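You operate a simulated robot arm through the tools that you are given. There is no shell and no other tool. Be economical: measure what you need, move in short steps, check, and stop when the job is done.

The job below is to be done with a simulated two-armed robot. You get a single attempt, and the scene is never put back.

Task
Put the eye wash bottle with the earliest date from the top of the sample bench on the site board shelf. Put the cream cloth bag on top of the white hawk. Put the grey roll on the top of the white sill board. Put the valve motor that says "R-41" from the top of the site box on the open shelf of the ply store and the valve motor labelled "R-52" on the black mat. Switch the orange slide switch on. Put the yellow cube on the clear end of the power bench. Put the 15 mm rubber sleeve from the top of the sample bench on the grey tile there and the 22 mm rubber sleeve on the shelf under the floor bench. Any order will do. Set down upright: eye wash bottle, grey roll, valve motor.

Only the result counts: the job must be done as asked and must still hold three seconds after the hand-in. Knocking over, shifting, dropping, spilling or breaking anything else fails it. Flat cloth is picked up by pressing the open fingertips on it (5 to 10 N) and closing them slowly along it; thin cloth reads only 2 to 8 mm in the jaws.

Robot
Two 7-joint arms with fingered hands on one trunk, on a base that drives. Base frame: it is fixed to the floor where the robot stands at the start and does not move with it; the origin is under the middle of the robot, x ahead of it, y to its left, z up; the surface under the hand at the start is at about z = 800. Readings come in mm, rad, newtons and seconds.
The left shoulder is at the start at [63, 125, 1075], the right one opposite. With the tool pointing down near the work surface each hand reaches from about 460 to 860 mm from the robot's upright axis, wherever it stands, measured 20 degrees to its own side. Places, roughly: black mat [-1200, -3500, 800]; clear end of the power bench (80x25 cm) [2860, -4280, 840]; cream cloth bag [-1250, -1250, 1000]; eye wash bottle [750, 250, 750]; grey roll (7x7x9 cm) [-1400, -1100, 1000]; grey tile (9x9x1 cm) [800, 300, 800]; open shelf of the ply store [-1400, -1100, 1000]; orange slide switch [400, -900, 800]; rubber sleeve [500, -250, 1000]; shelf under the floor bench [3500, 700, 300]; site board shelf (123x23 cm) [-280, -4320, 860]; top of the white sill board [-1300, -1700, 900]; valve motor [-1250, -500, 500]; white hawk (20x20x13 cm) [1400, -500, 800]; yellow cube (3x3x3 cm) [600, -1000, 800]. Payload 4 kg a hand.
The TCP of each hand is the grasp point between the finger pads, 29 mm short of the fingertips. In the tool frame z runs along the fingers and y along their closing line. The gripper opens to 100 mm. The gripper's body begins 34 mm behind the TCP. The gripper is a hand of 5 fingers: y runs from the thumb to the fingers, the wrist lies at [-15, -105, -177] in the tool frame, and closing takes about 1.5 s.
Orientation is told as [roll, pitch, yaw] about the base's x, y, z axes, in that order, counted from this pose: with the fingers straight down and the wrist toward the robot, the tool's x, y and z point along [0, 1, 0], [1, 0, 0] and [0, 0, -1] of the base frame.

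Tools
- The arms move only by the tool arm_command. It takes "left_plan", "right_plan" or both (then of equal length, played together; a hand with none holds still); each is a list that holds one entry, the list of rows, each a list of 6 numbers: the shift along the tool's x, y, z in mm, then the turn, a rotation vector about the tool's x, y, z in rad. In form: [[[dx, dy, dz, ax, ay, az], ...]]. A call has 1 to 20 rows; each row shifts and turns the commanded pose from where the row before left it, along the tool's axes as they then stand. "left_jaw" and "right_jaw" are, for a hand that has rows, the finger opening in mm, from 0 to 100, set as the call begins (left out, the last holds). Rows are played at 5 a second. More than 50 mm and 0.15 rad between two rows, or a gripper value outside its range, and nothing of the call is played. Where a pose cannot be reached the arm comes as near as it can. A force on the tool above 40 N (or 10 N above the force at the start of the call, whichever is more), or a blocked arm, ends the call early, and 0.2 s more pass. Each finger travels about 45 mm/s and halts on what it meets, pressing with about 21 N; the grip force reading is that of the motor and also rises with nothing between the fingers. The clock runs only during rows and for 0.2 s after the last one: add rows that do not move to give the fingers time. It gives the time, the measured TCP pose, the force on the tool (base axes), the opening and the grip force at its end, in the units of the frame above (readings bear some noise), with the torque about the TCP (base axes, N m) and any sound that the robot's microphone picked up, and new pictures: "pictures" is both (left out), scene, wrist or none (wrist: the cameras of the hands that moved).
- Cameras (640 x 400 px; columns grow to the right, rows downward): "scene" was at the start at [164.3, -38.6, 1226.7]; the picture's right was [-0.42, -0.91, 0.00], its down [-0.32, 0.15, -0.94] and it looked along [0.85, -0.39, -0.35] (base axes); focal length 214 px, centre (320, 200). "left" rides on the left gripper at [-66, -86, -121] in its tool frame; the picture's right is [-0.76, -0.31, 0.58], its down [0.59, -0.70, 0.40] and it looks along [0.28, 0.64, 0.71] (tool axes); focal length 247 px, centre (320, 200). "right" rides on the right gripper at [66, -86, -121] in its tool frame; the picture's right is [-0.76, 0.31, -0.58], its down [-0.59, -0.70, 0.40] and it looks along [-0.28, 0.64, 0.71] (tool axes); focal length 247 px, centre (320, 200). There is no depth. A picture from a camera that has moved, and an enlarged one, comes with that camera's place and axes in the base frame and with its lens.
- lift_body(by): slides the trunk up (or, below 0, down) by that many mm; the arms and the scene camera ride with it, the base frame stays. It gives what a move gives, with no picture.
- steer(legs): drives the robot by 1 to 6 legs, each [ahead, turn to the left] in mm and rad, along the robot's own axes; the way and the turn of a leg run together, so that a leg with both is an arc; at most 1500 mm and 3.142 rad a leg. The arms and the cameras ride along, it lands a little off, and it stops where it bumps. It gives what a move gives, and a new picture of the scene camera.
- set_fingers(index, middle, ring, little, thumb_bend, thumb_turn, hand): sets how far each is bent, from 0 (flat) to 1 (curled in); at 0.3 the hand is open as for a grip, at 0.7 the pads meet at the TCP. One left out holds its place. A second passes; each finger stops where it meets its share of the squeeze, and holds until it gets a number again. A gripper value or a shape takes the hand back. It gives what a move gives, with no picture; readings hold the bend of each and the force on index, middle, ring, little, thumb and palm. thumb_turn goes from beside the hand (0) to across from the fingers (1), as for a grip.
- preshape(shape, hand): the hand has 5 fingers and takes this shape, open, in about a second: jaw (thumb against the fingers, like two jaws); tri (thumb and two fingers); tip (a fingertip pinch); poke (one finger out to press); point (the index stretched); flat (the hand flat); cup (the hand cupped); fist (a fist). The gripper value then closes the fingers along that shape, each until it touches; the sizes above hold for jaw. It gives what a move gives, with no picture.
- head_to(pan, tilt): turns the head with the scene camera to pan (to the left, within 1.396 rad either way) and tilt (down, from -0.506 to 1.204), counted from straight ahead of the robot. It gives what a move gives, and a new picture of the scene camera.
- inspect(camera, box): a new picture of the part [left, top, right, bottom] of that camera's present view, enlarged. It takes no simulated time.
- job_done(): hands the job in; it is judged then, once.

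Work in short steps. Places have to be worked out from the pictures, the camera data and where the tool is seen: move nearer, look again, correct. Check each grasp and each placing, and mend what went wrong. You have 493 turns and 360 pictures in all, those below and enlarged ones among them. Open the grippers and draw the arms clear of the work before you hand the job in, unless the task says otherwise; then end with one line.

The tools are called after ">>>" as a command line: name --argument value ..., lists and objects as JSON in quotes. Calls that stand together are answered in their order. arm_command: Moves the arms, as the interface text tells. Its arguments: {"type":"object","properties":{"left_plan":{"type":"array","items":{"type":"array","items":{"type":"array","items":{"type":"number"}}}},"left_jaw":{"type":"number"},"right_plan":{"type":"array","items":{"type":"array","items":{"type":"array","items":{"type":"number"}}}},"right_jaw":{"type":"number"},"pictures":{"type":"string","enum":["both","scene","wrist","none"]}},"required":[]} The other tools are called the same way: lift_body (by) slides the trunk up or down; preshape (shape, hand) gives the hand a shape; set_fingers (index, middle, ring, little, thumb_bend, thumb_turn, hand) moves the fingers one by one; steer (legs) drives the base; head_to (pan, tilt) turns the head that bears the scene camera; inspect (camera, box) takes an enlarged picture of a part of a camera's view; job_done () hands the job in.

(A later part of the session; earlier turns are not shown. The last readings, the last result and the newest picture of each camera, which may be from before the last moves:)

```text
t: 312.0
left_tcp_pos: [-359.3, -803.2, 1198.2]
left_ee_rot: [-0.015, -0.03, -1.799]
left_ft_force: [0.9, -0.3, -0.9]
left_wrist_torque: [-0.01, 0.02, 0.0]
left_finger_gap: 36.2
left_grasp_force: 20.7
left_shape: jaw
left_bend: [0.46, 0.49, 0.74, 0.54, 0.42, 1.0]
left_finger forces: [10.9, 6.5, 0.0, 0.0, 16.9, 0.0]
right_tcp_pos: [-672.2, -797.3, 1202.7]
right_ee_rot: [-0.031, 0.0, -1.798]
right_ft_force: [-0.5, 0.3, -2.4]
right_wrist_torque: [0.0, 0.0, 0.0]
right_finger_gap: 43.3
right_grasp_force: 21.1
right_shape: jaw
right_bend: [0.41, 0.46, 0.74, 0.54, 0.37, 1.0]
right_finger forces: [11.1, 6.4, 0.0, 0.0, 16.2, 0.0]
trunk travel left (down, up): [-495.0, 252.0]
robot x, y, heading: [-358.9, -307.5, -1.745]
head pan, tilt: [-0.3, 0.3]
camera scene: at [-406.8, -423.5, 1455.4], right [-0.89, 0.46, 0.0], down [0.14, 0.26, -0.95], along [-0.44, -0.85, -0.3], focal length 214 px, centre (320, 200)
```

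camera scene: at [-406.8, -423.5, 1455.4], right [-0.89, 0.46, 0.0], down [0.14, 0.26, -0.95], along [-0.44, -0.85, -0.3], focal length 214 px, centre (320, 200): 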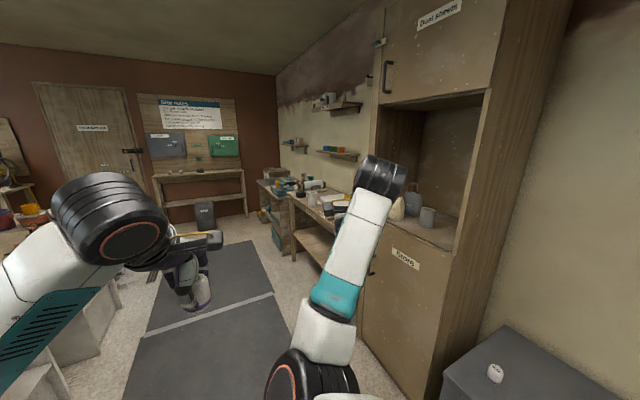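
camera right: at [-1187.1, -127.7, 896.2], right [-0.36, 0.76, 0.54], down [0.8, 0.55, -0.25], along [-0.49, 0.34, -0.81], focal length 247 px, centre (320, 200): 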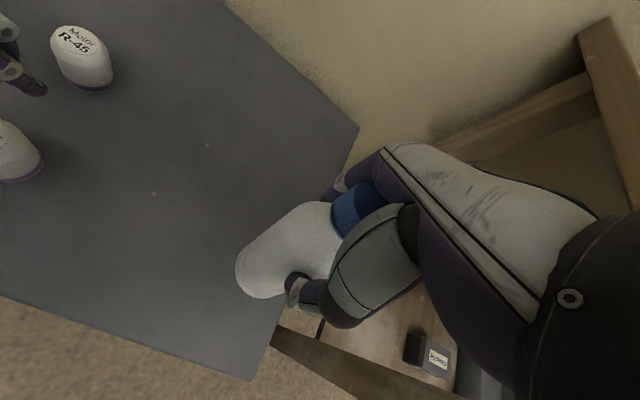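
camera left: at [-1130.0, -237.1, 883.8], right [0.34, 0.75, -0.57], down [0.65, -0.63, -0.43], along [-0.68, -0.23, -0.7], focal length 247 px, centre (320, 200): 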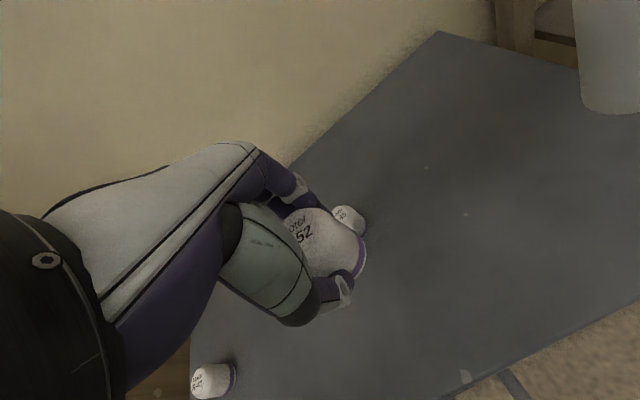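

Drive south down the middle of the aisle.

>>> steer --legs '[[0, 0.17], [1500, 0], [600, 0]]'

>>> head_to --pan -0.6 --tilt 0.4

```text
t: 323.0
left_tcp_pos: [-286.3, -2877.3, 1198.8]
left_ee_rot: [-0.014, -0.028, -1.627]
left_ft_force: [0.1, 0.6, -1.4]
left_wrist_torque: [0.03, -0.01, -0.01]
left_finger_gap: 36.0
left_grasp_force: 21.4
left_shape: jaw
left_bend: [0.46, 0.49, 0.74, 0.54, 0.42, 1.0]
left_finger forces: [11.0, 6.6, 0.0, 0.0, 16.8, 0.0]
right_tcp_pos: [-595.8, -2924.4, 1201.6]
right_ee_rot: [-0.029, 0.0, -1.627]
right_ft_force: [0.4, 0.7, -1.7]
right_wrist_torque: [0.0, 0.01, -0.03]
right_finger_gap: 43.6
right_grasp_force: 20.9
right_shape: jaw
right_bend: [0.41, 0.46, 0.74, 0.54, 0.37, 1.0]
right_finger forces: [11.1, 6.4, 0.1, 0.0, 16.1, 0.1]
trunk travel left (down, up): [-495.0, 252.0]
robot x, y, heading: [-369.5, -2389.0, -1.579]
head pan, tilt: [-0.3, 0.3]
camera scene: at [-398.4, -2512.0, 1455.4], right [-0.95, 0.3, 0.0], down [0.09, 0.28, -0.95], along [-0.29, -0.91, -0.3], focal length 214 px, centre (320, 200)
```

scene: 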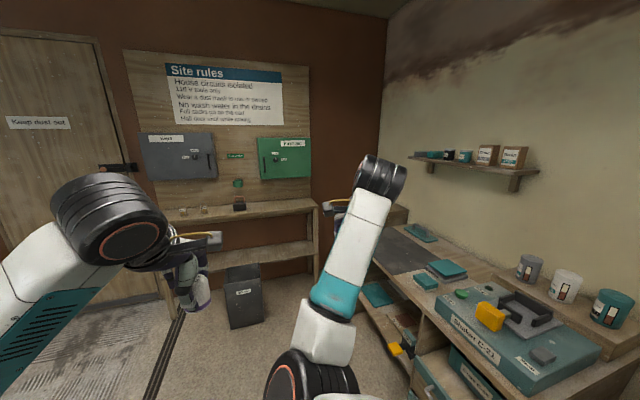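

```text
t: 323.8
left_tcp_pos: [-286.7, -2876.9, 1199.0]
left_ee_rot: [-0.015, -0.03, -1.627]
left_ft_force: [0.4, -0.5, -0.4]
left_wrist_torque: [0.02, -0.02, -0.03]
left_finger_gap: 35.9
left_grasp_force: 20.8
left_shape: jaw
left_bend: [0.46, 0.49, 0.74, 0.54, 0.42, 1.0]
left_finger forces: [10.9, 6.7, 0.0, 0.1, 16.9, 0.0]
right_tcp_pos: [-596.6, -2923.3, 1202.3]
right_ee_rot: [-0.03, 0.0, -1.628]
right_ft_force: [0.5, -0.6, -3.4]
right_wrist_torque: [0.01, -0.03, 0.03]
right_finger_gap: 43.3
right_grasp_force: 21.3
right_shape: jaw
right_bend: [0.41, 0.46, 0.74, 0.54, 0.37, 1.0]
right_finger forces: [11.1, 6.4, 0.0, 0.0, 16.3, 0.1]
trunk travel left (down, up): [-495.0, 252.0]
robot x, y, heading: [-373.3, -2388.1, -1.58]
head pan, tilt: [-0.6, 0.4]
camera scene: at [-423.0, -2498.5, 1446.2], right [-0.82, 0.57, 0.0], down [0.22, 0.32, -0.92], along [-0.52, -0.76, -0.39], focal length 214 px, centre (320, 200)
```

scene: 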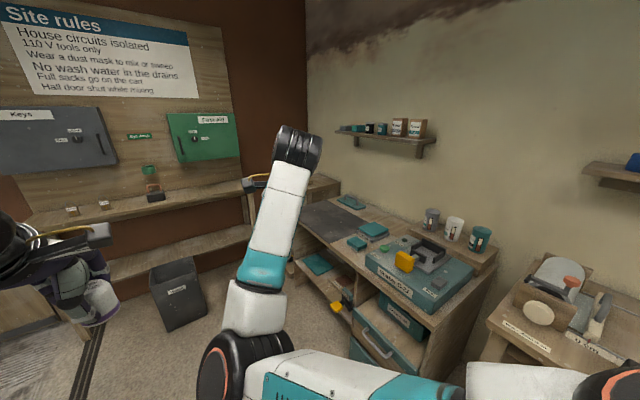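

The dark mat lies on the south end of the right-hand bench; the site board ledge is ahead at z≈850. Drive to about (-400,-3270) and face the bench.

>>> steer --legs '[[880, 0], [0, -1.56]]'

>>> head_to --pan 0.25 --tilt 0.6

```text
t: 332.3
left_tcp_pos: [-869.9, -3352.1, 1199.2]
left_ee_rot: [-0.015, -0.028, 3.093]
left_ft_force: [0.2, 1.3, -0.6]
left_wrist_torque: [-0.01, 0.06, 0.02]
left_finger_gap: 36.1
left_grasp_force: 21.1
left_shape: jaw
left_bend: [0.46, 0.49, 0.74, 0.54, 0.42, 1.0]
left_finger forces: [10.8, 6.3, 0.0, 0.0, 16.5, 0.0]
right_tcp_pos: [-918.4, -3044.6, 1202.8]
right_ee_rot: [-0.03, -0.001, 3.093]
right_ft_force: [0.3, -0.5, -2.1]
right_wrist_torque: [0.02, 0.02, -0.02]
right_finger_gap: 43.5
right_grasp_force: 20.8
right_shape: jaw
right_bend: [0.41, 0.46, 0.74, 0.54, 0.37, 1.0]
right_finger forces: [10.9, 6.6, 0.0, 0.0, 16.3, 0.0]
trunk travel left (down, up): [-495.0, 252.0]
robot x, y, heading: [-381.6, -3264.4, -3.14]
head pan, tilt: [-0.6, 0.4]
camera scene: at [-490.8, -3210.9, 1446.2], right [0.56, 0.83, 0.0], down [0.32, -0.22, -0.92], along [-0.76, 0.52, -0.39], focal length 214 px, centre (320, 200)
```

scene: 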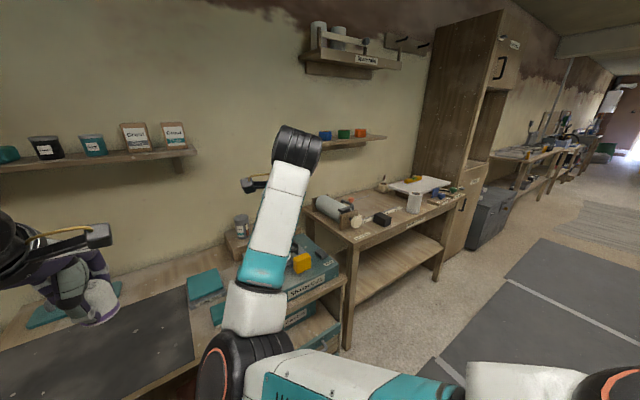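

```text
t: 333.5
left_tcp_pos: [-870.6, -3352.8, 1198.5]
left_ee_rot: [-0.013, -0.029, 3.093]
left_ft_force: [0.3, 0.0, -1.3]
left_wrist_torque: [-0.01, 0.01, 0.0]
left_finger_gap: 35.5
left_grasp_force: 21.1
left_shape: jaw
left_bend: [0.46, 0.49, 0.74, 0.54, 0.42, 1.0]
left_finger forces: [10.9, 6.4, 0.0, 0.1, 16.6, 0.0]
right_tcp_pos: [-920.0, -3043.5, 1203.1]
right_ee_rot: [-0.031, 0.001, 3.094]
right_ft_force: [0.6, 0.0, -2.3]
right_wrist_torque: [0.01, 0.0, 0.03]
right_finger_gap: 43.7
right_grasp_force: 20.7
right_shape: jaw
right_bend: [0.41, 0.46, 0.74, 0.54, 0.37, 1.0]
right_finger forces: [10.9, 6.6, 0.1, 0.1, 16.2, 0.0]
trunk travel left (down, up): [-495.0, 252.0]
robot x, y, heading: [-379.3, -3265.8, -3.135]
head pan, tilt: [0.25, 0.6]
camera scene: at [-499.9, -3285.2, 1428.0], right [-0.25, 0.97, 0.0], down [0.55, 0.14, -0.82], along [-0.8, -0.2, -0.57], focal length 214 px, centre (320, 200)
```

scene: 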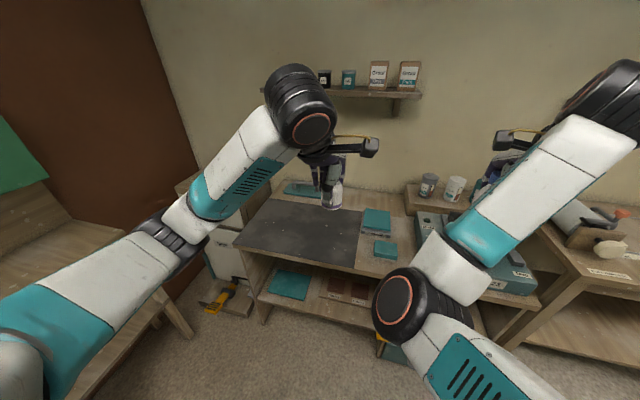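

The mat spans about x -1340…-1000, y -3770…-3285. Go 80 mm ahead and bring the left hand with R-52 to about (-1140,-3480), z≈905.

>>> steer --legs '[[80, 0]]'

>>> arm_command --left_plan '[[[28, 37, 0, 0, 0, 0], [28, 37, 0, 0, 0, 0], [28, 37, 0, 0, 0, 0], [28, 37, 0, 0, 0, 0], [25, 36, 0, 0, 0, 0], [0, 0, 45, 0, 0, 0], [0, 0, 45, 0, 0, 0], [0, 0, 45, 0, 0, 0], [0, 0, 45, 0, 0, 0], [0, 0, 45, 0, 0, 0], [0, 0, 45, 0, 0, 0], [0, 0, 25, 0, 0, 0], [0, 0, 0, 0, 0, 0]]]' --pictures "both"

```text
t: 334.6
left_tcp_pos: [-940.8, -3352.9, 1202.1]
left_ee_rot: [-0.014, -0.032, 3.093]
left_ft_force: [1.5, 0.7, 0.2]
left_wrist_torque: [-0.01, 0.05, 0.03]
left_finger_gap: 35.6
left_grasp_force: 21.0
left_shape: jaw
left_bend: [0.46, 0.49, 0.74, 0.54, 0.42, 1.0]
left_finger forces: [10.9, 6.5, 0.0, 0.1, 16.7, 0.0]
right_tcp_pos: [-989.5, -3043.8, 1206.0]
right_ee_rot: [-0.03, -0.006, 3.092]
right_ft_force: [1.4, -0.5, -2.1]
right_wrist_torque: [0.01, 0.07, -0.05]
right_finger_gap: 43.4
right_grasp_force: 21.0
right_shape: jaw
right_bend: [0.41, 0.46, 0.74, 0.54, 0.37, 1.0]
right_finger forces: [10.8, 6.6, 0.1, 0.0, 16.4, 0.0]
trunk travel left (down, up): [-495.0, 252.0]
robot x, y, heading: [-457.8, -3263.1, -3.142]
head pan, tilt: [0.25, 0.6]
camera scene: at [-569.6, -3285.3, 1428.7], right [-0.25, 0.97, 0.0], down [0.54, 0.14, -0.83], along [-0.8, -0.2, -0.56], focal length 214 px, centre (320, 200)
```

scene: 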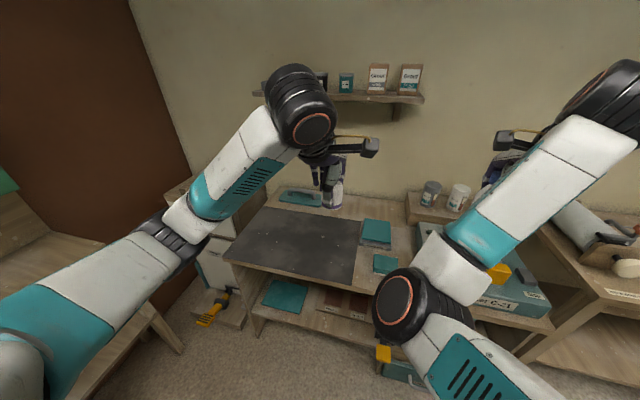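

```text
t: 337.4
left_tcp_pos: [-1144.6, -3476.2, 908.0]
left_ee_rot: [-0.013, -0.029, 3.091]
left_ft_force: [-0.2, 0.3, -0.4]
left_wrist_torque: [-0.01, 0.01, -0.02]
left_finger_gap: 35.7
left_grasp_force: 21.1
left_shape: jaw
left_bend: [0.46, 0.49, 0.74, 0.54, 0.42, 1.0]
left_finger forces: [10.8, 6.4, 0.0, 0.0, 16.7, 0.0]
right_tcp_pos: [-992.9, -3044.9, 1203.2]
right_ee_rot: [-0.029, 0.0, 3.094]
right_ft_force: [1.0, -0.2, -3.3]
right_wrist_torque: [0.03, -0.05, -0.01]
right_finger_gap: 43.2
right_grasp_force: 20.9
right_shape: jaw
right_bend: [0.41, 0.46, 0.74, 0.54, 0.37, 1.0]
right_finger forces: [10.8, 6.5, 0.0, 0.0, 16.4, 0.0]
trunk travel left (down, up): [-495.0, 252.0]
robot x, y, heading: [-454.6, -3266.3, -3.145]
head pan, tilt: [0.25, 0.6]
camera scene: at [-575.1, -3285.3, 1428.0], right [-0.25, 0.97, 0.0], down [0.55, 0.14, -0.82], along [-0.8, -0.2, -0.57], focal length 214 px, centre (320, 200)
camera left: at [-1051.9, -3416.9, 1027.3], right [0.33, 0.75, -0.58], down [0.66, -0.62, -0.43], along [-0.68, -0.24, -0.7], focal length 247 px, centre (320, 200)
```

scene: 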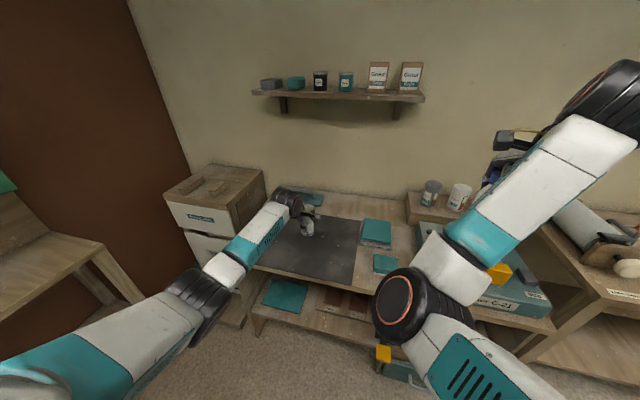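
left: 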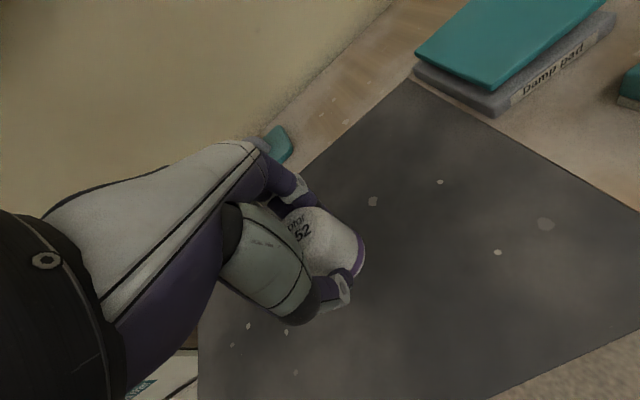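

Well over the mat. Lower in steps until contact.

>>> arm_command --left_plan '[[[0, 0, 25, 0, 0, 0], [0, 0, 10, 0, 0, 0], [0, 0, 6, 0, 0, 0], [0, 0, 4, 0, 0, 0], [0, 0, 3, 0, 0, 0], [0, 0, 3, 0, 0, 0], [0, 0, 3, 0, 0, 0], [0, 0, 0, 0, 0, 0]]]' --pictures "wrist"

```text
t: 339.2
left_tcp_pos: [-1146.1, -3475.3, 853.9]
left_ee_rot: [-0.013, -0.029, 3.093]
left_ft_force: [0.0, -0.6, -0.1]
left_wrist_torque: [-0.01, 0.02, -0.01]
left_finger_gap: 35.8
left_grasp_force: 20.9
left_shape: jaw
left_bend: [0.46, 0.49, 0.74, 0.54, 0.41, 1.0]
left_finger forces: [10.9, 6.5, 0.0, 0.0, 16.6, 0.0]
right_tcp_pos: [-994.6, -3043.3, 1203.5]
right_ee_rot: [-0.031, 0.0, 3.093]
right_ft_force: [-0.4, 0.1, -2.4]
right_wrist_torque: [0.01, -0.04, -0.01]
right_finger_gap: 43.6
right_grasp_force: 21.4
right_shape: jaw
right_bend: [0.41, 0.46, 0.74, 0.54, 0.37, 1.0]
right_finger forces: [10.9, 6.5, 0.0, 0.0, 16.2, 0.0]
trunk travel left (down, up): [-495.0, 252.0]
robot x, y, heading: [-458.4, -3261.8, -3.142]
head pan, tilt: [0.25, 0.6]
camera left: at [-1053.7, -3415.8, 973.5], right [0.33, 0.75, -0.58], down [0.66, -0.62, -0.43], along [-0.68, -0.24, -0.7], focal length 247 px, centre (320, 200)
```

left: 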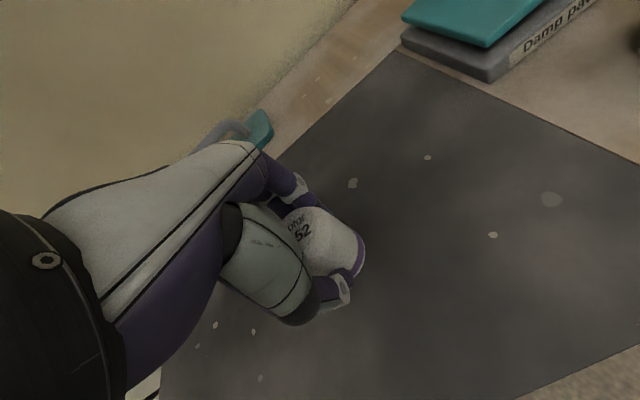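

>>> arm_command --left_plan '[[[0, 0, 4, 0, 0, 0], [0, 0, 4, 0, 0, 0], [0, 0, 4, 0, 0, 0], [0, 0, 3, 0, 0, 0], [0, 0, 3, 0, 0, 0], [0, 0, 3, 0, 0, 0], [0, 0, 3, 0, 0, 0], [0, 0, 3, 0, 0, 0], [0, 0, 0, 0, 0, 0]]]' --pictures "none"

```text
t: 341.2
left_tcp_pos: [-1145.9, -3474.4, 827.4]
left_ee_rot: [-0.014, -0.03, 3.093]
left_ft_force: [0.1, 0.6, -0.6]
left_wrist_torque: [-0.02, -0.02, -0.02]
left_finger_gap: 35.6
left_grasp_force: 21.4
left_shape: jaw
left_bend: [0.46, 0.49, 0.74, 0.54, 0.41, 1.0]
left_finger forces: [10.8, 6.4, 0.0, 0.1, 16.6, 0.1]
right_tcp_pos: [-993.3, -3044.1, 1203.3]
right_ee_rot: [-0.03, 0.0, 3.092]
right_ft_force: [0.4, -0.3, -3.2]
right_wrist_torque: [0.0, 0.02, -0.05]
right_finger_gap: 43.5
right_grasp_force: 21.1
right_shape: jaw
right_bend: [0.41, 0.46, 0.74, 0.54, 0.37, 1.0]
right_finger forces: [10.9, 6.6, 0.1, 0.0, 16.3, 0.0]
trunk travel left (down, up): [-495.0, 252.0]
robot x, y, heading: [-454.2, -3262.5, -3.142]
head pan, tilt: [0.25, 0.6]
```

>>> arm_command --left_plan '[[[0, 0, 3, 0, 0, 0], [0, 0, 3, 0, 0, 0], [0, 0, 3, 0, 0, 0], [0, 0, 3, 0, 0, 0], [0, 0, 3, 0, 0, 0], [0, 0, 3, 0, 0, 0], [0, 0, 3, 0, 0, 0], [0, 0, 3, 0, 0, 0], [0, 0, 0, 0, 0, 0]]]' --pictures "wrist"

```text
t: 343.2
left_tcp_pos: [-1147.2, -3474.3, 803.2]
left_ee_rot: [-0.014, -0.031, 3.091]
left_ft_force: [0.4, 0.4, 0.0]
left_wrist_torque: [-0.01, 0.0, 0.01]
left_finger_gap: 35.8
left_grasp_force: 20.9
left_shape: jaw
left_bend: [0.46, 0.49, 0.74, 0.54, 0.41, 1.0]
left_finger forces: [10.9, 6.3, 0.0, 0.0, 16.9, 0.0]
right_tcp_pos: [-992.9, -3045.5, 1203.4]
right_ee_rot: [-0.03, 0.001, 3.093]
right_ft_force: [-0.5, 0.1, -2.4]
right_wrist_torque: [0.03, 0.02, -0.01]
right_finger_gap: 43.5
right_grasp_force: 20.9
right_shape: jaw
right_bend: [0.41, 0.46, 0.74, 0.54, 0.37, 1.0]
right_finger forces: [10.9, 6.7, 0.0, 0.0, 16.4, 0.1]
trunk travel left (down, up): [-495.0, 252.0]
robot x, y, heading: [-454.1, -3261.9, -3.146]
head pan, tilt: [0.25, 0.6]
camera left: at [-1055.1, -3414.6, 922.8], right [0.33, 0.75, -0.58], down [0.66, -0.62, -0.43], along [-0.68, -0.24, -0.7], focal length 247 px, centre (320, 200)
```

left: 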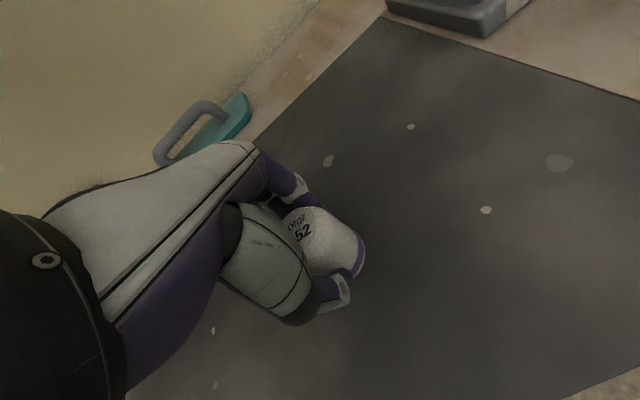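

The mat is at about z≈760, so contact is near. Continue in 3 mm steps.

>>> arm_command --left_plan '[[[0, 0, 3, 0, 0, 0], [0, 0, 3, 0, 0, 0], [0, 0, 3, 0, 0, 0], [0, 0, 2, 0, 0, 0], [0, 0, 2, 0, 0, 0], [0, 0, 2, 0, 0, 0], [0, 0, 0, 0, 0, 0]]]' --pictures "none"

```text
t: 344.8
left_tcp_pos: [-1149.0, -3473.1, 793.6]
left_ee_rot: [-0.015, -0.039, 3.09]
left_ft_force: [0.7, 1.8, 28.0]
left_wrist_torque: [0.05, -0.02, 0.04]
left_finger_gap: 39.3
left_grasp_force: 20.8
left_shape: jaw
left_bend: [0.46, 0.48, 0.74, 0.54, 0.38, 1.0]
left_finger forces: [13.5, 8.9, 0.0, 0.1, 23.3, 0.1]
right_tcp_pos: [-991.5, -3043.6, 1205.1]
right_ee_rot: [-0.031, -0.004, 3.093]
right_ft_force: [0.0, -0.2, -2.5]
right_wrist_torque: [-0.01, -0.01, -0.01]
right_finger_gap: 43.5
right_grasp_force: 20.8
right_shape: jaw
right_bend: [0.41, 0.46, 0.74, 0.54, 0.37, 1.0]
right_finger forces: [10.9, 6.7, 0.1, 0.0, 16.3, 0.0]
trunk travel left (down, up): [-495.0, 252.0]
robot x, y, heading: [-458.8, -3263.1, -3.141]
head pan, tilt: [0.25, 0.6]
```

Contact (28 N). Ease up 4 mm and open to 80.

>>> arm_command --left_plan '[[[0, 0, -4, 0, 0, 0], [0, 0, 0, 0, 0, 0]]]' --pictures "none"

>>> arm_command --left_plan '[[[0, 0, 0, 0, 0, 0], [0, 0, 0, 0, 0, 0], [0, 0, 0, 0, 0, 0], [0, 0, 0, 0, 0, 0], [0, 0, 0, 0, 0, 0], [0, 0, 0, 0, 0, 0]]]' --left_jaw 90 --pictures "none"

>>> arm_command --left_plan '[[[0, 0, -15, 0, 0, 0], [0, 0, -30, 0, 0, 0], [0, 0, -45, 0, 0, 0], [0, 0, -45, 0, 0, 0], [0, 0, -45, 0, 0, 0], [0, 0, -45, 0, 0, 0], [0, 0, -45, 0, 0, 0], [0, 0, -45, 0, 0, 0], [0, 0, 0, 0, 0, 0]]]' --pictures "both"

```text
t: 345.4
left_tcp_pos: [-1147.5, -3472.6, 794.0]
left_ee_rot: [-0.014, -0.033, 3.091]
left_ft_force: [-2.7, 3.5, 16.7]
left_wrist_torque: [0.06, 0.16, -0.04]
left_finger_gap: 39.3
left_grasp_force: 21.2
left_shape: jaw
left_bend: [0.45, 0.47, 0.74, 0.54, 0.39, 1.0]
left_finger forces: [14.1, 8.8, 0.0, 0.0, 19.6, 0.0]
right_tcp_pos: [-992.5, -3042.5, 1204.3]
right_ee_rot: [-0.03, -0.002, 3.093]
right_ft_force: [0.2, 0.1, -2.6]
right_wrist_torque: [0.0, -0.01, 0.01]
right_finger_gap: 43.5
right_grasp_force: 21.3
right_shape: jaw
right_bend: [0.41, 0.46, 0.74, 0.54, 0.37, 1.0]
right_finger forces: [10.9, 6.6, 0.0, 0.0, 16.3, 0.0]
trunk travel left (down, up): [-495.0, 252.0]
robot x, y, heading: [-459.5, -3267.2, -3.142]
head pan, tilt: [0.25, 0.6]
```

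```text
t: 346.8
left_tcp_pos: [-1146.5, -3474.8, 790.8]
left_ee_rot: [-0.015, -0.026, 3.092]
left_ft_force: [0.0, 0.2, 1.6]
left_wrist_torque: [-0.02, -0.05, 0.0]
left_finger_gap: 88.7
left_grasp_force: 0.0
left_shape: jaw
left_bend: [0.34, 0.31, 0.26, 0.33, 0.32, 0.98]
left_finger forces: [0.0, 0.0, 0.1, 0.0, 1.7, 0.0]
right_tcp_pos: [-994.7, -3044.5, 1202.9]
right_ee_rot: [-0.03, 0.001, 3.092]
right_ft_force: [0.6, -0.5, -2.8]
right_wrist_torque: [-0.01, 0.01, -0.02]
right_finger_gap: 43.4
right_grasp_force: 20.7
right_shape: jaw
right_bend: [0.41, 0.46, 0.74, 0.54, 0.37, 1.0]
right_finger forces: [11.0, 6.6, 0.0, 0.1, 16.3, 0.1]
trunk travel left (down, up): [-495.0, 252.0]
robot x, y, heading: [-459.4, -3264.0, -3.144]
head pan, tilt: [0.25, 0.6]
```

```text
t: 348.8
left_tcp_pos: [-1137.7, -3478.1, 1105.4]
left_ee_rot: [-0.013, -0.031, 3.091]
left_ft_force: [-0.8, -0.6, 0.6]
left_wrist_torque: [0.0, 0.02, -0.05]
left_finger_gap: 89.9
left_grasp_force: 0.1
left_shape: jaw
left_bend: [0.34, 0.31, 0.26, 0.33, 0.3, 0.98]
left_finger forces: [0.1, 0.0, 0.0, 0.1, 0.0, 0.0]
right_tcp_pos: [-994.3, -3043.4, 1203.8]
right_ee_rot: [-0.029, 0.001, 3.092]
right_ft_force: [0.2, 0.5, -2.9]
right_wrist_torque: [0.01, -0.03, 0.0]
right_finger_gap: 43.4
right_grasp_force: 21.0
right_shape: jaw
right_bend: [0.41, 0.46, 0.74, 0.54, 0.37, 1.0]
right_finger forces: [10.9, 6.6, 0.0, 0.1, 16.2, 0.0]
trunk travel left (down, up): [-495.0, 252.0]
robot x, y, heading: [-454.4, -3259.9, -3.141]
head pan, tilt: [0.25, 0.6]
camera scene: at [-575.2, -3285.4, 1427.9], right [-0.25, 0.97, 0.0], down [0.55, 0.14, -0.82], along [-0.8, -0.2, -0.57], focal length 214 px, centre (320, 200)
camera left: at [-1046.1, -3419.7, 1226.2], right [0.33, 0.75, -0.57], down [0.66, -0.62, -0.43], along [-0.67, -0.24, -0.7], focal length 247 px, centre (320, 200)
```

scene: 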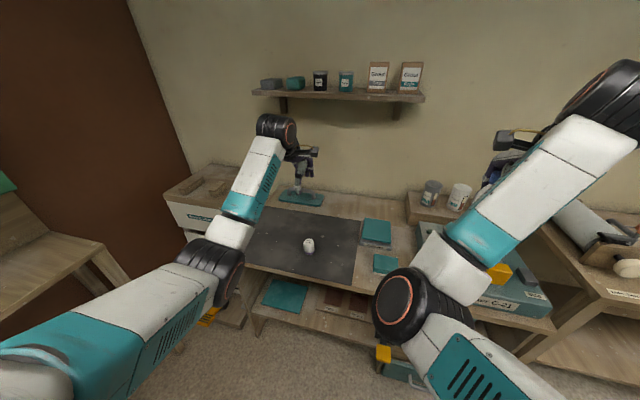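
left: 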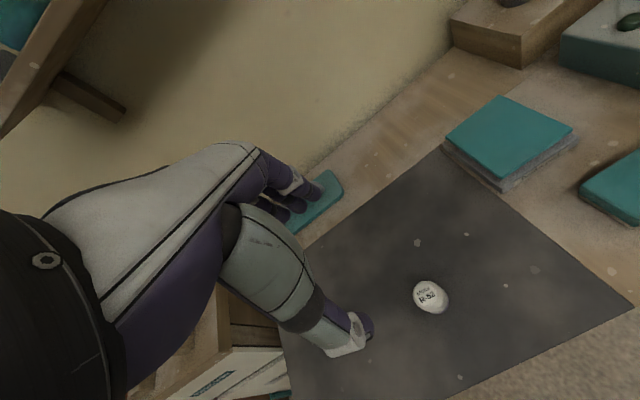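

R-52 stands on the mat. Tuck the left hand, turn south and approach the site board for the bottle.

>>> arm_command --left_plan '[[[0, -45, -20, 0, 0, 0], [0, -45, -20, 0, 0, 0], [0, -45, -20, 0, 0, 0], [0, -45, -20, 0, 0, 0], [0, 0, 0, 0, 0, 0]]]' --left_jaw 100 --pictures "none"

>>> steer --legs '[[-60, 0], [0, 1.57], [250, 0]]'

>>> head_to --pan -0.2 --tilt 0.5

```text
t: 350.0
left_tcp_pos: [-956.0, -3489.2, 1181.4]
left_ee_rot: [-0.013, -0.028, 3.09]
left_ft_force: [0.0, 0.4, -0.7]
left_wrist_torque: [0.0, -0.02, 0.0]
left_finger_gap: 99.9
left_grasp_force: 0.1
left_shape: jaw
left_bend: [0.3, 0.3, 0.3, 0.3, 0.3, 0.98]
left_finger forces: [0.0, 0.1, 0.0, 0.1, 0.0, 0.1]
right_tcp_pos: [-994.3, -3042.0, 1201.3]
right_ee_rot: [-0.031, -0.002, 3.092]
right_ft_force: [-0.6, 0.2, -2.8]
right_wrist_torque: [0.03, -0.02, 0.03]
right_finger_gap: 43.7
right_grasp_force: 20.9
right_shape: jaw
right_bend: [0.41, 0.46, 0.74, 0.54, 0.37, 1.0]
right_finger forces: [10.9, 6.6, 0.1, 0.0, 16.2, 0.1]
trunk travel left (down, up): [-495.0, 252.0]
robot x, y, heading: [-457.7, -3265.0, -3.142]
head pan, tilt: [0.25, 0.6]
```

```text
t: 356.3
left_tcp_pos: [-168.3, -4008.8, 1181.7]
left_ee_rot: [-0.014, -0.03, -1.617]
left_ft_force: [-0.2, 0.5, 0.1]
left_wrist_torque: [-0.03, 0.03, 0.01]
left_finger_gap: 99.7
left_grasp_force: 0.0
left_shape: jaw
left_bend: [0.3, 0.3, 0.3, 0.3, 0.3, 0.98]
left_finger forces: [0.0, 0.0, 0.0, 0.0, 0.1, 0.1]
right_tcp_pos: [-614.2, -4048.1, 1204.3]
right_ee_rot: [-0.03, 0.0, -1.613]
right_ft_force: [-0.5, 0.1, -2.2]
right_wrist_torque: [-0.01, -0.02, 0.0]
right_finger_gap: 43.4
right_grasp_force: 21.1
right_shape: jaw
right_bend: [0.41, 0.46, 0.74, 0.54, 0.37, 1.0]
right_finger forces: [10.9, 6.7, 0.1, 0.1, 16.4, 0.1]
trunk travel left (down, up): [-495.0, 252.0]
robot x, y, heading: [-399.2, -3511.6, -1.566]
head pan, tilt: [0.25, 0.6]
camera scene: at [-372.3, -3629.6, 1428.1], right [-0.97, -0.25, 0.0], down [-0.14, 0.55, -0.83], along [0.21, -0.8, -0.56], focal length 214 px, centre (320, 200)
```

scene: 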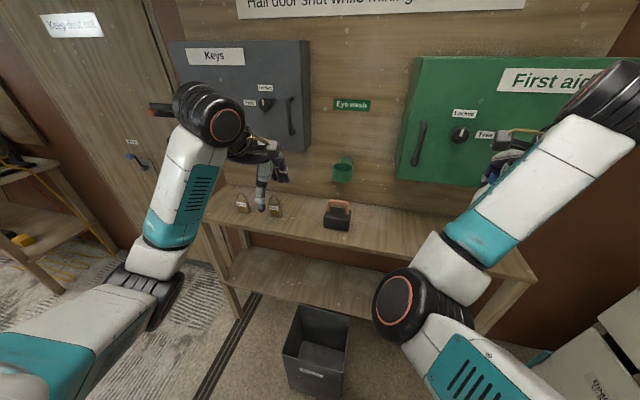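

```text
t: 357.2
left_tcp_pos: [-168.7, -4008.9, 1181.9]
left_ee_rot: [-0.014, -0.029, -1.616]
left_ft_force: [0.2, -0.1, 0.1]
left_wrist_torque: [-0.03, 0.01, -0.01]
left_finger_gap: 100.0
left_grasp_force: 0.1
left_shape: jaw
left_bend: [0.3, 0.3, 0.3, 0.3, 0.3, 0.98]
left_finger forces: [0.0, 0.0, 0.0, 0.0, 0.0, 0.0]
right_tcp_pos: [-614.1, -4048.4, 1203.9]
right_ee_rot: [-0.029, 0.0, -1.616]
right_ft_force: [0.4, 0.4, -3.1]
right_wrist_torque: [0.04, 0.01, 0.0]
right_finger_gap: 43.4
right_grasp_force: 21.1
right_shape: jaw
right_bend: [0.41, 0.46, 0.74, 0.54, 0.37, 1.0]
right_finger forces: [10.9, 6.7, 0.1, 0.0, 16.2, 0.1]
trunk travel left (down, up): [-495.0, 252.0]
robot x, y, heading: [-397.3, -3515.3, -1.568]
head pan, tilt: [-0.201, 0.499]
camera scene: at [-412.3, -3634.0, 1437.1], right [-0.98, 0.2, 0.0], down [0.09, 0.47, -0.88], along [-0.17, -0.86, -0.48], focal length 214 px, centre (320, 200)
```

scene: 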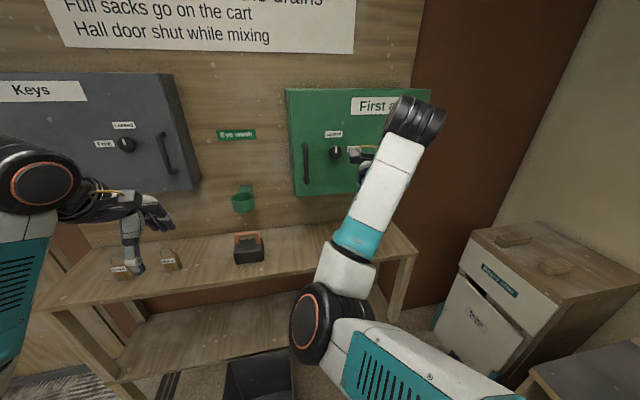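

Shelf top ≈ z 850, front edge ≈ y -4205; a clear spot is near x≈-420 beside the padlock. Go 60 mm nearer, lower the bottle in front of the shelf to z≈990 and shift to x≈-420.

>>> steer --legs '[[60, 0]]'

>>> arm_command --right_plan '[[[40, 0, 20, 0, 0, 0], [40, 0, 25, 0, 0, 0], [40, 0, 25, 0, 0, 0], [40, 0, 25, 0, 0, 0], [41, 0, 25, 0, 0, 0], [0, 0, 45, 0, 0, 0], [0, 0, 45, 0, 0, 0], [0, 0, 0, 0, 0, 0]]]' --pictures "both"

```text
t: 358.1
left_tcp_pos: [-168.5, -4066.5, 1181.7]
left_ee_rot: [-0.015, -0.029, -1.616]
left_ft_force: [-0.3, 0.1, -0.7]
left_wrist_torque: [-0.03, -0.01, -0.01]
left_finger_gap: 99.7
left_grasp_force: 0.0
left_shape: jaw
left_bend: [0.3, 0.3, 0.3, 0.3, 0.3, 0.98]
left_finger forces: [0.1, 0.0, 0.1, 0.0, 0.1, 0.1]
right_tcp_pos: [-615.0, -4105.2, 1203.4]
right_ee_rot: [-0.029, -0.001, -1.615]
right_ft_force: [0.0, 0.5, -2.3]
right_wrist_torque: [0.01, -0.03, 0.02]
right_finger_gap: 43.7
right_grasp_force: 21.2
right_shape: jaw
right_bend: [0.41, 0.46, 0.74, 0.54, 0.37, 1.0]
right_finger forces: [10.9, 6.7, 0.0, 0.0, 16.4, 0.1]
trunk travel left (down, up): [-495.0, 252.0]
robot x, y, heading: [-394.5, -3565.9, -1.566]
head pan, tilt: [-0.201, 0.499]
camera scene: at [-412.3, -3691.3, 1437.3], right [-0.98, 0.2, 0.0], down [0.09, 0.47, -0.88], along [-0.17, -0.86, -0.48], focal length 214 px, centre (320, 200)
```

scene: 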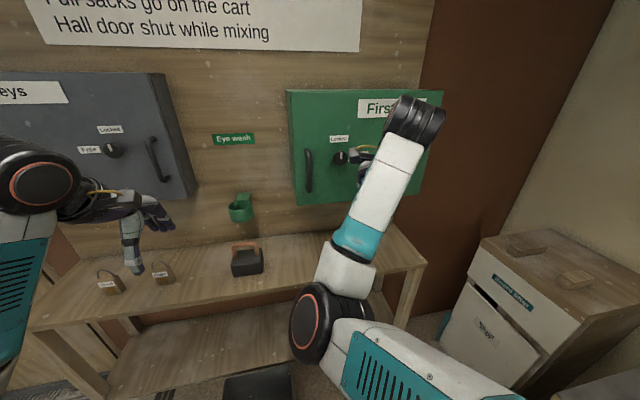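

```text
t: 360.1
left_tcp_pos: [-169.2, -4068.3, 1181.3]
left_ee_rot: [-0.013, -0.029, -1.616]
left_ft_force: [-0.3, 0.5, 1.3]
left_wrist_torque: [-0.01, -0.02, 0.02]
left_finger_gap: 99.9
left_grasp_force: 0.1
left_shape: jaw
left_bend: [0.3, 0.3, 0.3, 0.3, 0.3, 0.98]
left_finger forces: [0.0, 0.0, 0.0, 0.0, 0.0, 0.0]
right_tcp_pos: [-443.2, -4147.1, 1031.4]
right_ee_rot: [-0.052, -0.095, -1.64]
right_ft_force: [-0.6, -0.2, -3.1]
right_wrist_torque: [0.02, -0.03, 0.02]
right_finger_gap: 43.6
right_grasp_force: 21.1
right_shape: jaw
right_bend: [0.41, 0.46, 0.74, 0.54, 0.37, 1.0]
right_finger forces: [11.4, 6.4, 0.0, 0.0, 16.7, 0.0]
trunk travel left (down, up): [-495.0, 252.0]
robot x, y, heading: [-396.8, -3566.1, -1.568]
head pan, tilt: [-0.201, 0.499]
stopped in row 8 (right hand): the arm was blocked; the commanded pose is now the measured one
camera scene: at [-412.6, -3692.8, 1437.1], right [-0.98, 0.2, 0.0], down [0.1, 0.47, -0.88], along [-0.17, -0.86, -0.48], focal length 214 px, centre (320, 200)
camera right: at [-365.4, -4055.0, 1140.1], right [-0.74, -0.2, 0.64], down [-0.56, 0.71, -0.43], along [-0.37, -0.68, -0.63], focal length 247 px, centre (320, 200)
```

scene: 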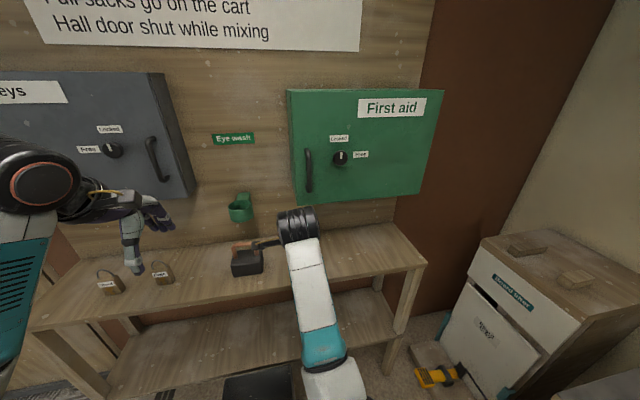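
right: 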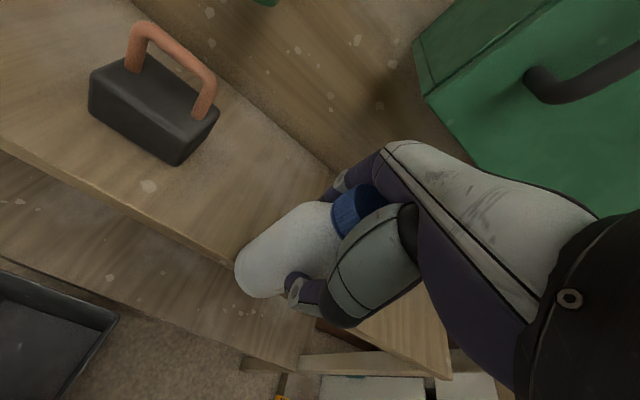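

The right arm can't come that far inward. First-aid box measured: left x≈-464, front y≈-4292, bottom z≈1095, so placing at x≈-570 under it is fine. Move back right and level the hand.

>>> arm_command --right_plan '[[[-32, 0, 0, 0.05, 0.025, 0], [-32, 0, 0, 0.045, 0.025, 0], [-32, 0, 0, 0, 0, 0], [-31, 0, 10, 0, 0, 0], [0, 0, 20, 0, 0, 0], [0, 0, 15, 0, 0, 0], [0, 0, 0, 0, 0, 0]]]' --pictures "both"

```text
t: 361.8
left_tcp_pos: [-169.0, -4068.3, 1183.0]
left_ee_rot: [-0.014, -0.03, -1.619]
left_ft_force: [-0.1, 0.6, -0.1]
left_wrist_torque: [0.01, 0.02, 0.0]
left_finger_gap: 99.8
left_grasp_force: 0.1
left_shape: jaw
left_bend: [0.3, 0.3, 0.3, 0.3, 0.3, 0.98]
left_finger forces: [0.0, 0.1, 0.1, 0.0, 0.0, 0.0]
right_tcp_pos: [-565.2, -4136.5, 988.5]
right_ee_rot: [0.001, 0.0, -1.638]
right_ft_force: [0.5, -0.8, -2.4]
right_wrist_torque: [0.0, -0.01, -0.01]
right_finger_gap: 43.5
right_grasp_force: 20.6
right_shape: jaw
right_bend: [0.41, 0.46, 0.74, 0.54, 0.37, 1.0]
right_finger forces: [11.3, 6.5, 0.1, 0.0, 16.6, 0.0]
trunk travel left (down, up): [-495.0, 252.0]
robot x, y, heading: [-393.0, -3569.6, -1.57]
head pan, tilt: [-0.201, 0.499]
camera scene: at [-412.1, -3692.4, 1437.1], right [-0.98, 0.2, 0.0], down [0.09, 0.47, -0.88], along [-0.17, -0.86, -0.48], focal length 214 px, centre (320, 200)
camera right: at [-495.2, -4054.2, 1109.0], right [-0.78, -0.26, 0.57], down [-0.54, 0.74, -0.4], along [-0.33, -0.62, -0.72], focal length 247 px, centre (320, 200)
```

scene: 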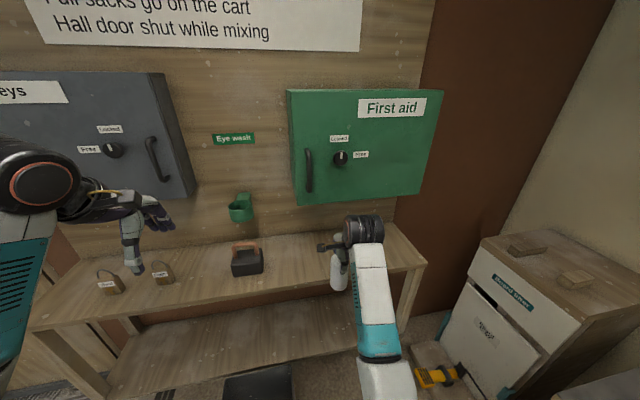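
right: 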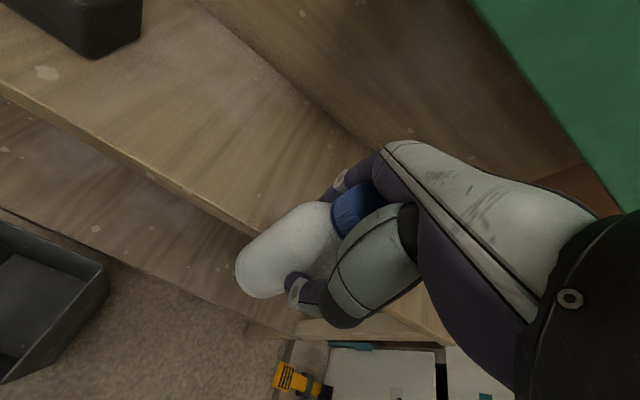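

Move forward 125 mm over the shelf.

>>> arm_command --right_plan '[[[0, 0, -10, 0, 0, 0], [0, 40, 0, 0, 0, 0], [0, 40, 0, 0, 0, 0], [0, 45, 0, 0, 0, 0], [0, 0, 0, 0, 0, 0]]]' --pictures "both"

```text
t: 362.9
left_tcp_pos: [-169.9, -4066.8, 1181.9]
left_ee_rot: [-0.014, -0.029, -1.616]
left_ft_force: [-0.8, -0.9, 0.4]
left_wrist_torque: [0.0, -0.02, -0.02]
left_finger_gap: 100.0
left_grasp_force: 0.0
left_shape: jaw
left_bend: [0.3, 0.3, 0.3, 0.3, 0.3, 0.98]
left_finger forces: [0.1, 0.0, 0.0, 0.0, 0.0, 0.1]
right_tcp_pos: [-573.5, -4258.9, 997.8]
right_ee_rot: [0.003, 0.002, -1.641]
right_ft_force: [0.0, 0.7, -2.1]
right_wrist_torque: [0.05, 0.02, -0.01]
right_finger_gap: 43.4
right_grasp_force: 20.8
right_shape: jaw
right_bend: [0.41, 0.46, 0.74, 0.54, 0.37, 1.0]
right_finger forces: [11.5, 6.3, 0.0, 0.1, 16.7, 0.1]
trunk travel left (down, up): [-495.0, 252.0]
robot x, y, heading: [-393.1, -3567.3, -1.567]
head pan, tilt: [-0.201, 0.499]
camera scene: at [-412.3, -3691.7, 1437.2], right [-0.98, 0.2, 0.0], down [0.09, 0.47, -0.88], along [-0.17, -0.86, -0.48], focal length 214 px, centre (320, 200)
camera right: at [-503.1, -4178.3, 1120.1], right [-0.78, -0.26, 0.57], down [-0.54, 0.74, -0.4], along [-0.33, -0.62, -0.71], focal length 247 px, centre (320, 200)
```

scene: 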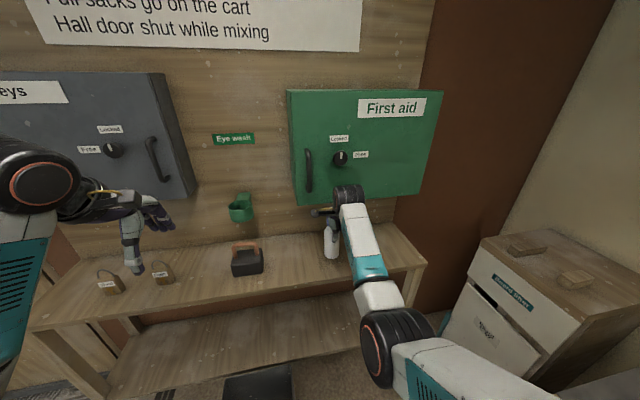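
right: 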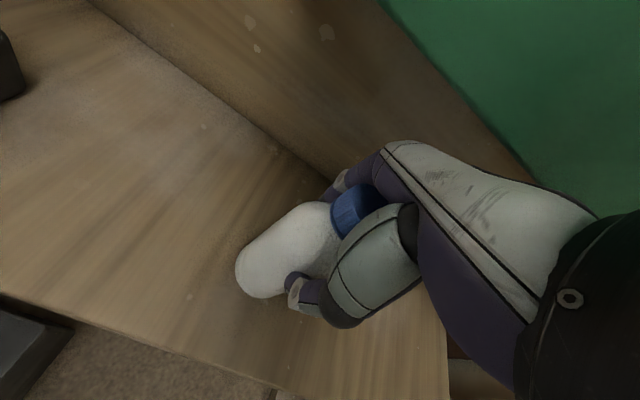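

Bottle is over the shelf. Lower to contact.

>>> arm_command --right_plan '[[[0, 0, 10, 0, 0, 0], [0, 0, 7, 0, 0, 0], [0, 0, 4, 0, 0, 0], [0, 0, 3, 0, 0, 0], [0, 0, 3, 0, 0, 0], [0, 0, 3, 0, 0, 0], [0, 0, 3, 0, 0, 0], [0, 0, 3, 0, 0, 0], [0, 0, 0, 0, 0, 0]]]' --pictures "none"

```text
t: 364.9
left_tcp_pos: [-167.9, -4066.1, 1182.2]
left_ee_rot: [-0.013, -0.031, -1.616]
left_ft_force: [-0.6, 0.7, 0.2]
left_wrist_torque: [0.01, 0.0, 0.0]
left_finger_gap: 99.7
left_grasp_force: 0.1
left_shape: jaw
left_bend: [0.3, 0.3, 0.3, 0.3, 0.3, 0.98]
left_finger forces: [0.0, 0.0, 0.1, 0.0, 0.1, 0.1]
right_tcp_pos: [-574.1, -4260.0, 966.1]
right_ee_rot: [0.002, -0.007, -1.641]
right_ft_force: [-1.5, 1.5, 24.2]
right_wrist_torque: [-0.11, 0.02, -0.02]
right_finger_gap: 45.3
right_grasp_force: 20.8
right_shape: jaw
right_bend: [0.41, 0.46, 0.74, 0.54, 0.35, 1.0]
right_finger forces: [12.1, 8.0, 0.0, 0.0, 20.9, 0.0]
trunk travel left (down, up): [-495.0, 252.0]
robot x, y, heading: [-400.6, -3571.4, -1.565]
head pan, tilt: [-0.201, 0.499]
```

Bottle stands (24 N). Ease off, open, then rise while drifting slightly back so the knuckles clear the first-aid box.

>>> arm_command --right_plan '[[[0, 0, -4, 0, 0, 0], [0, 0, 0, 0, 0, 0]]]' --pictures "none"

>>> arm_command --right_plan '[[[0, 0, 0, 0, 0, 0], [0, 0, 0, 0, 0, 0], [0, 0, 0, 0, 0, 0], [0, 0, 0, 0, 0, 0], [0, 0, 0, 0, 0, 0], [0, 0, 0, 0, 0, 0], [0, 0, 0, 0, 0, 0]]]' --right_jaw 100 --pictures "wrist"

```text
t: 365.6
left_tcp_pos: [-168.8, -4065.5, 1182.9]
left_ee_rot: [-0.014, -0.033, -1.617]
left_ft_force: [-0.3, -1.1, 0.2]
left_wrist_torque: [-0.01, -0.04, 0.03]
left_finger_gap: 100.0
left_grasp_force: 0.0
left_shape: jaw
left_bend: [0.3, 0.3, 0.3, 0.3, 0.3, 0.98]
left_finger forces: [0.0, 0.0, 0.0, 0.0, 0.1, 0.1]
right_tcp_pos: [-573.9, -4259.9, 967.2]
right_ee_rot: [0.001, 0.001, -1.642]
right_ft_force: [-1.8, -0.7, 17.6]
right_wrist_torque: [-0.26, 0.04, -0.01]
right_finger_gap: 45.5
right_grasp_force: 21.2
right_shape: jaw
right_bend: [0.41, 0.45, 0.74, 0.54, 0.35, 1.0]
right_finger forces: [12.9, 8.1, 0.0, 0.0, 18.8, 0.0]
trunk travel left (down, up): [-495.0, 252.0]
robot x, y, heading: [-399.2, -3568.9, -1.567]
head pan, tilt: [-0.201, 0.499]
```

```text
t: 367.1
left_tcp_pos: [-168.8, -4068.5, 1182.6]
left_ee_rot: [-0.015, -0.029, -1.616]
left_ft_force: [-0.5, 0.6, 0.0]
left_wrist_torque: [0.02, -0.03, 0.0]
left_finger_gap: 99.6
left_grasp_force: 0.1
left_shape: jaw
left_bend: [0.3, 0.3, 0.3, 0.3, 0.3, 0.98]
left_finger forces: [0.0, 0.0, 0.0, 0.0, 0.0, 0.0]
right_tcp_pos: [-575.3, -4260.8, 965.5]
right_ee_rot: [0.001, 0.005, -1.64]
right_ft_force: [-0.3, 0.0, 0.9]
right_wrist_torque: [0.04, 0.01, 0.0]
right_finger_gap: 99.7
right_grasp_force: 0.0
right_shape: jaw
right_bend: [0.3, 0.3, 0.3, 0.3, 0.3, 0.98]
right_finger forces: [0.0, 0.0, 0.0, 0.0, 0.1, 0.1]
trunk travel left (down, up): [-495.0, 252.0]
robot x, y, heading: [-394.6, -3572.2, -1.569]
head pan, tilt: [-0.201, 0.499]
camera right: at [-503.8, -4179.2, 1087.0], right [-0.78, -0.26, 0.57], down [-0.54, 0.74, -0.4], along [-0.33, -0.62, -0.72], focal length 247 px, centre (320, 200)
```

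right: 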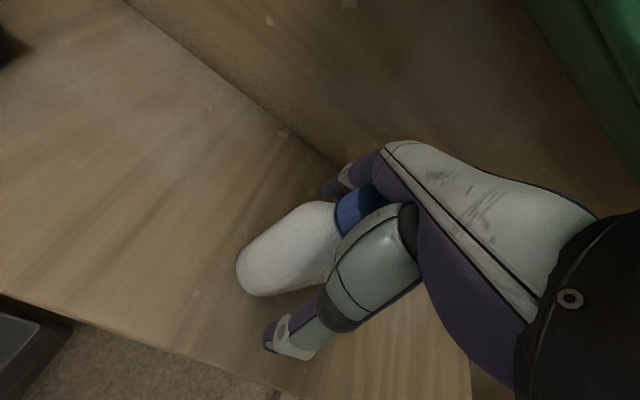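

>>> arm_command --right_plan '[[[0, 0, -15, 0, 0, 0], [0, -6, -20, 0, 0, 0], [0, -8, -20, 0, 0, 0], [0, -6, -20, 0, 0, 0], [0, 0, -15, 0, 0, 0], [0, 0, 0, 0, 0, 0]]]' --pictures "wrist"

```text
t: 368.2
left_tcp_pos: [-169.3, -4066.6, 1183.3]
left_ee_rot: [-0.015, -0.031, -1.617]
left_ft_force: [0.7, 0.2, 0.4]
left_wrist_torque: [-0.03, -0.01, -0.01]
left_finger_gap: 99.7
left_grasp_force: 0.1
left_shape: jaw
left_bend: [0.3, 0.3, 0.3, 0.3, 0.3, 0.98]
left_finger forces: [0.0, 0.0, 0.0, 0.0, 0.0, 0.0]
right_tcp_pos: [-573.0, -4234.9, 1030.9]
right_ee_rot: [-0.002, 0.04, -1.637]
right_ft_force: [-0.2, 0.7, -5.2]
right_wrist_torque: [0.07, -0.11, -0.03]
right_finger_gap: 99.7
right_grasp_force: 0.1
right_shape: jaw
right_bend: [0.3, 0.3, 0.3, 0.3, 0.3, 0.98]
right_finger forces: [0.0, 0.0, 0.1, 0.0, 0.0, 5.5]
trunk travel left (down, up): [-495.0, 252.0]
robot x, y, heading: [-398.2, -3567.3, -1.569]
head pan, tilt: [-0.201, 0.499]
stopped in row 5 (right hand): the force on the tool passed its limit at 49 N (the readings are from after the stop); the commanded pose is now the measured one
camera right: at [-501.9, -4156.7, 1154.7], right [-0.78, -0.28, 0.57], down [-0.54, 0.76, -0.37], along [-0.33, -0.59, -0.74], focal length 247 px, centre (320, 200)
```

right: 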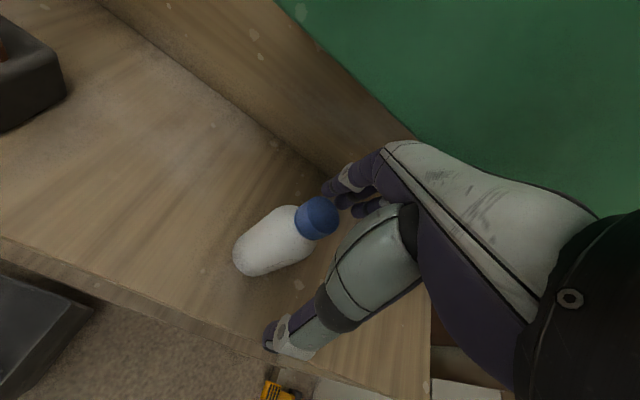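

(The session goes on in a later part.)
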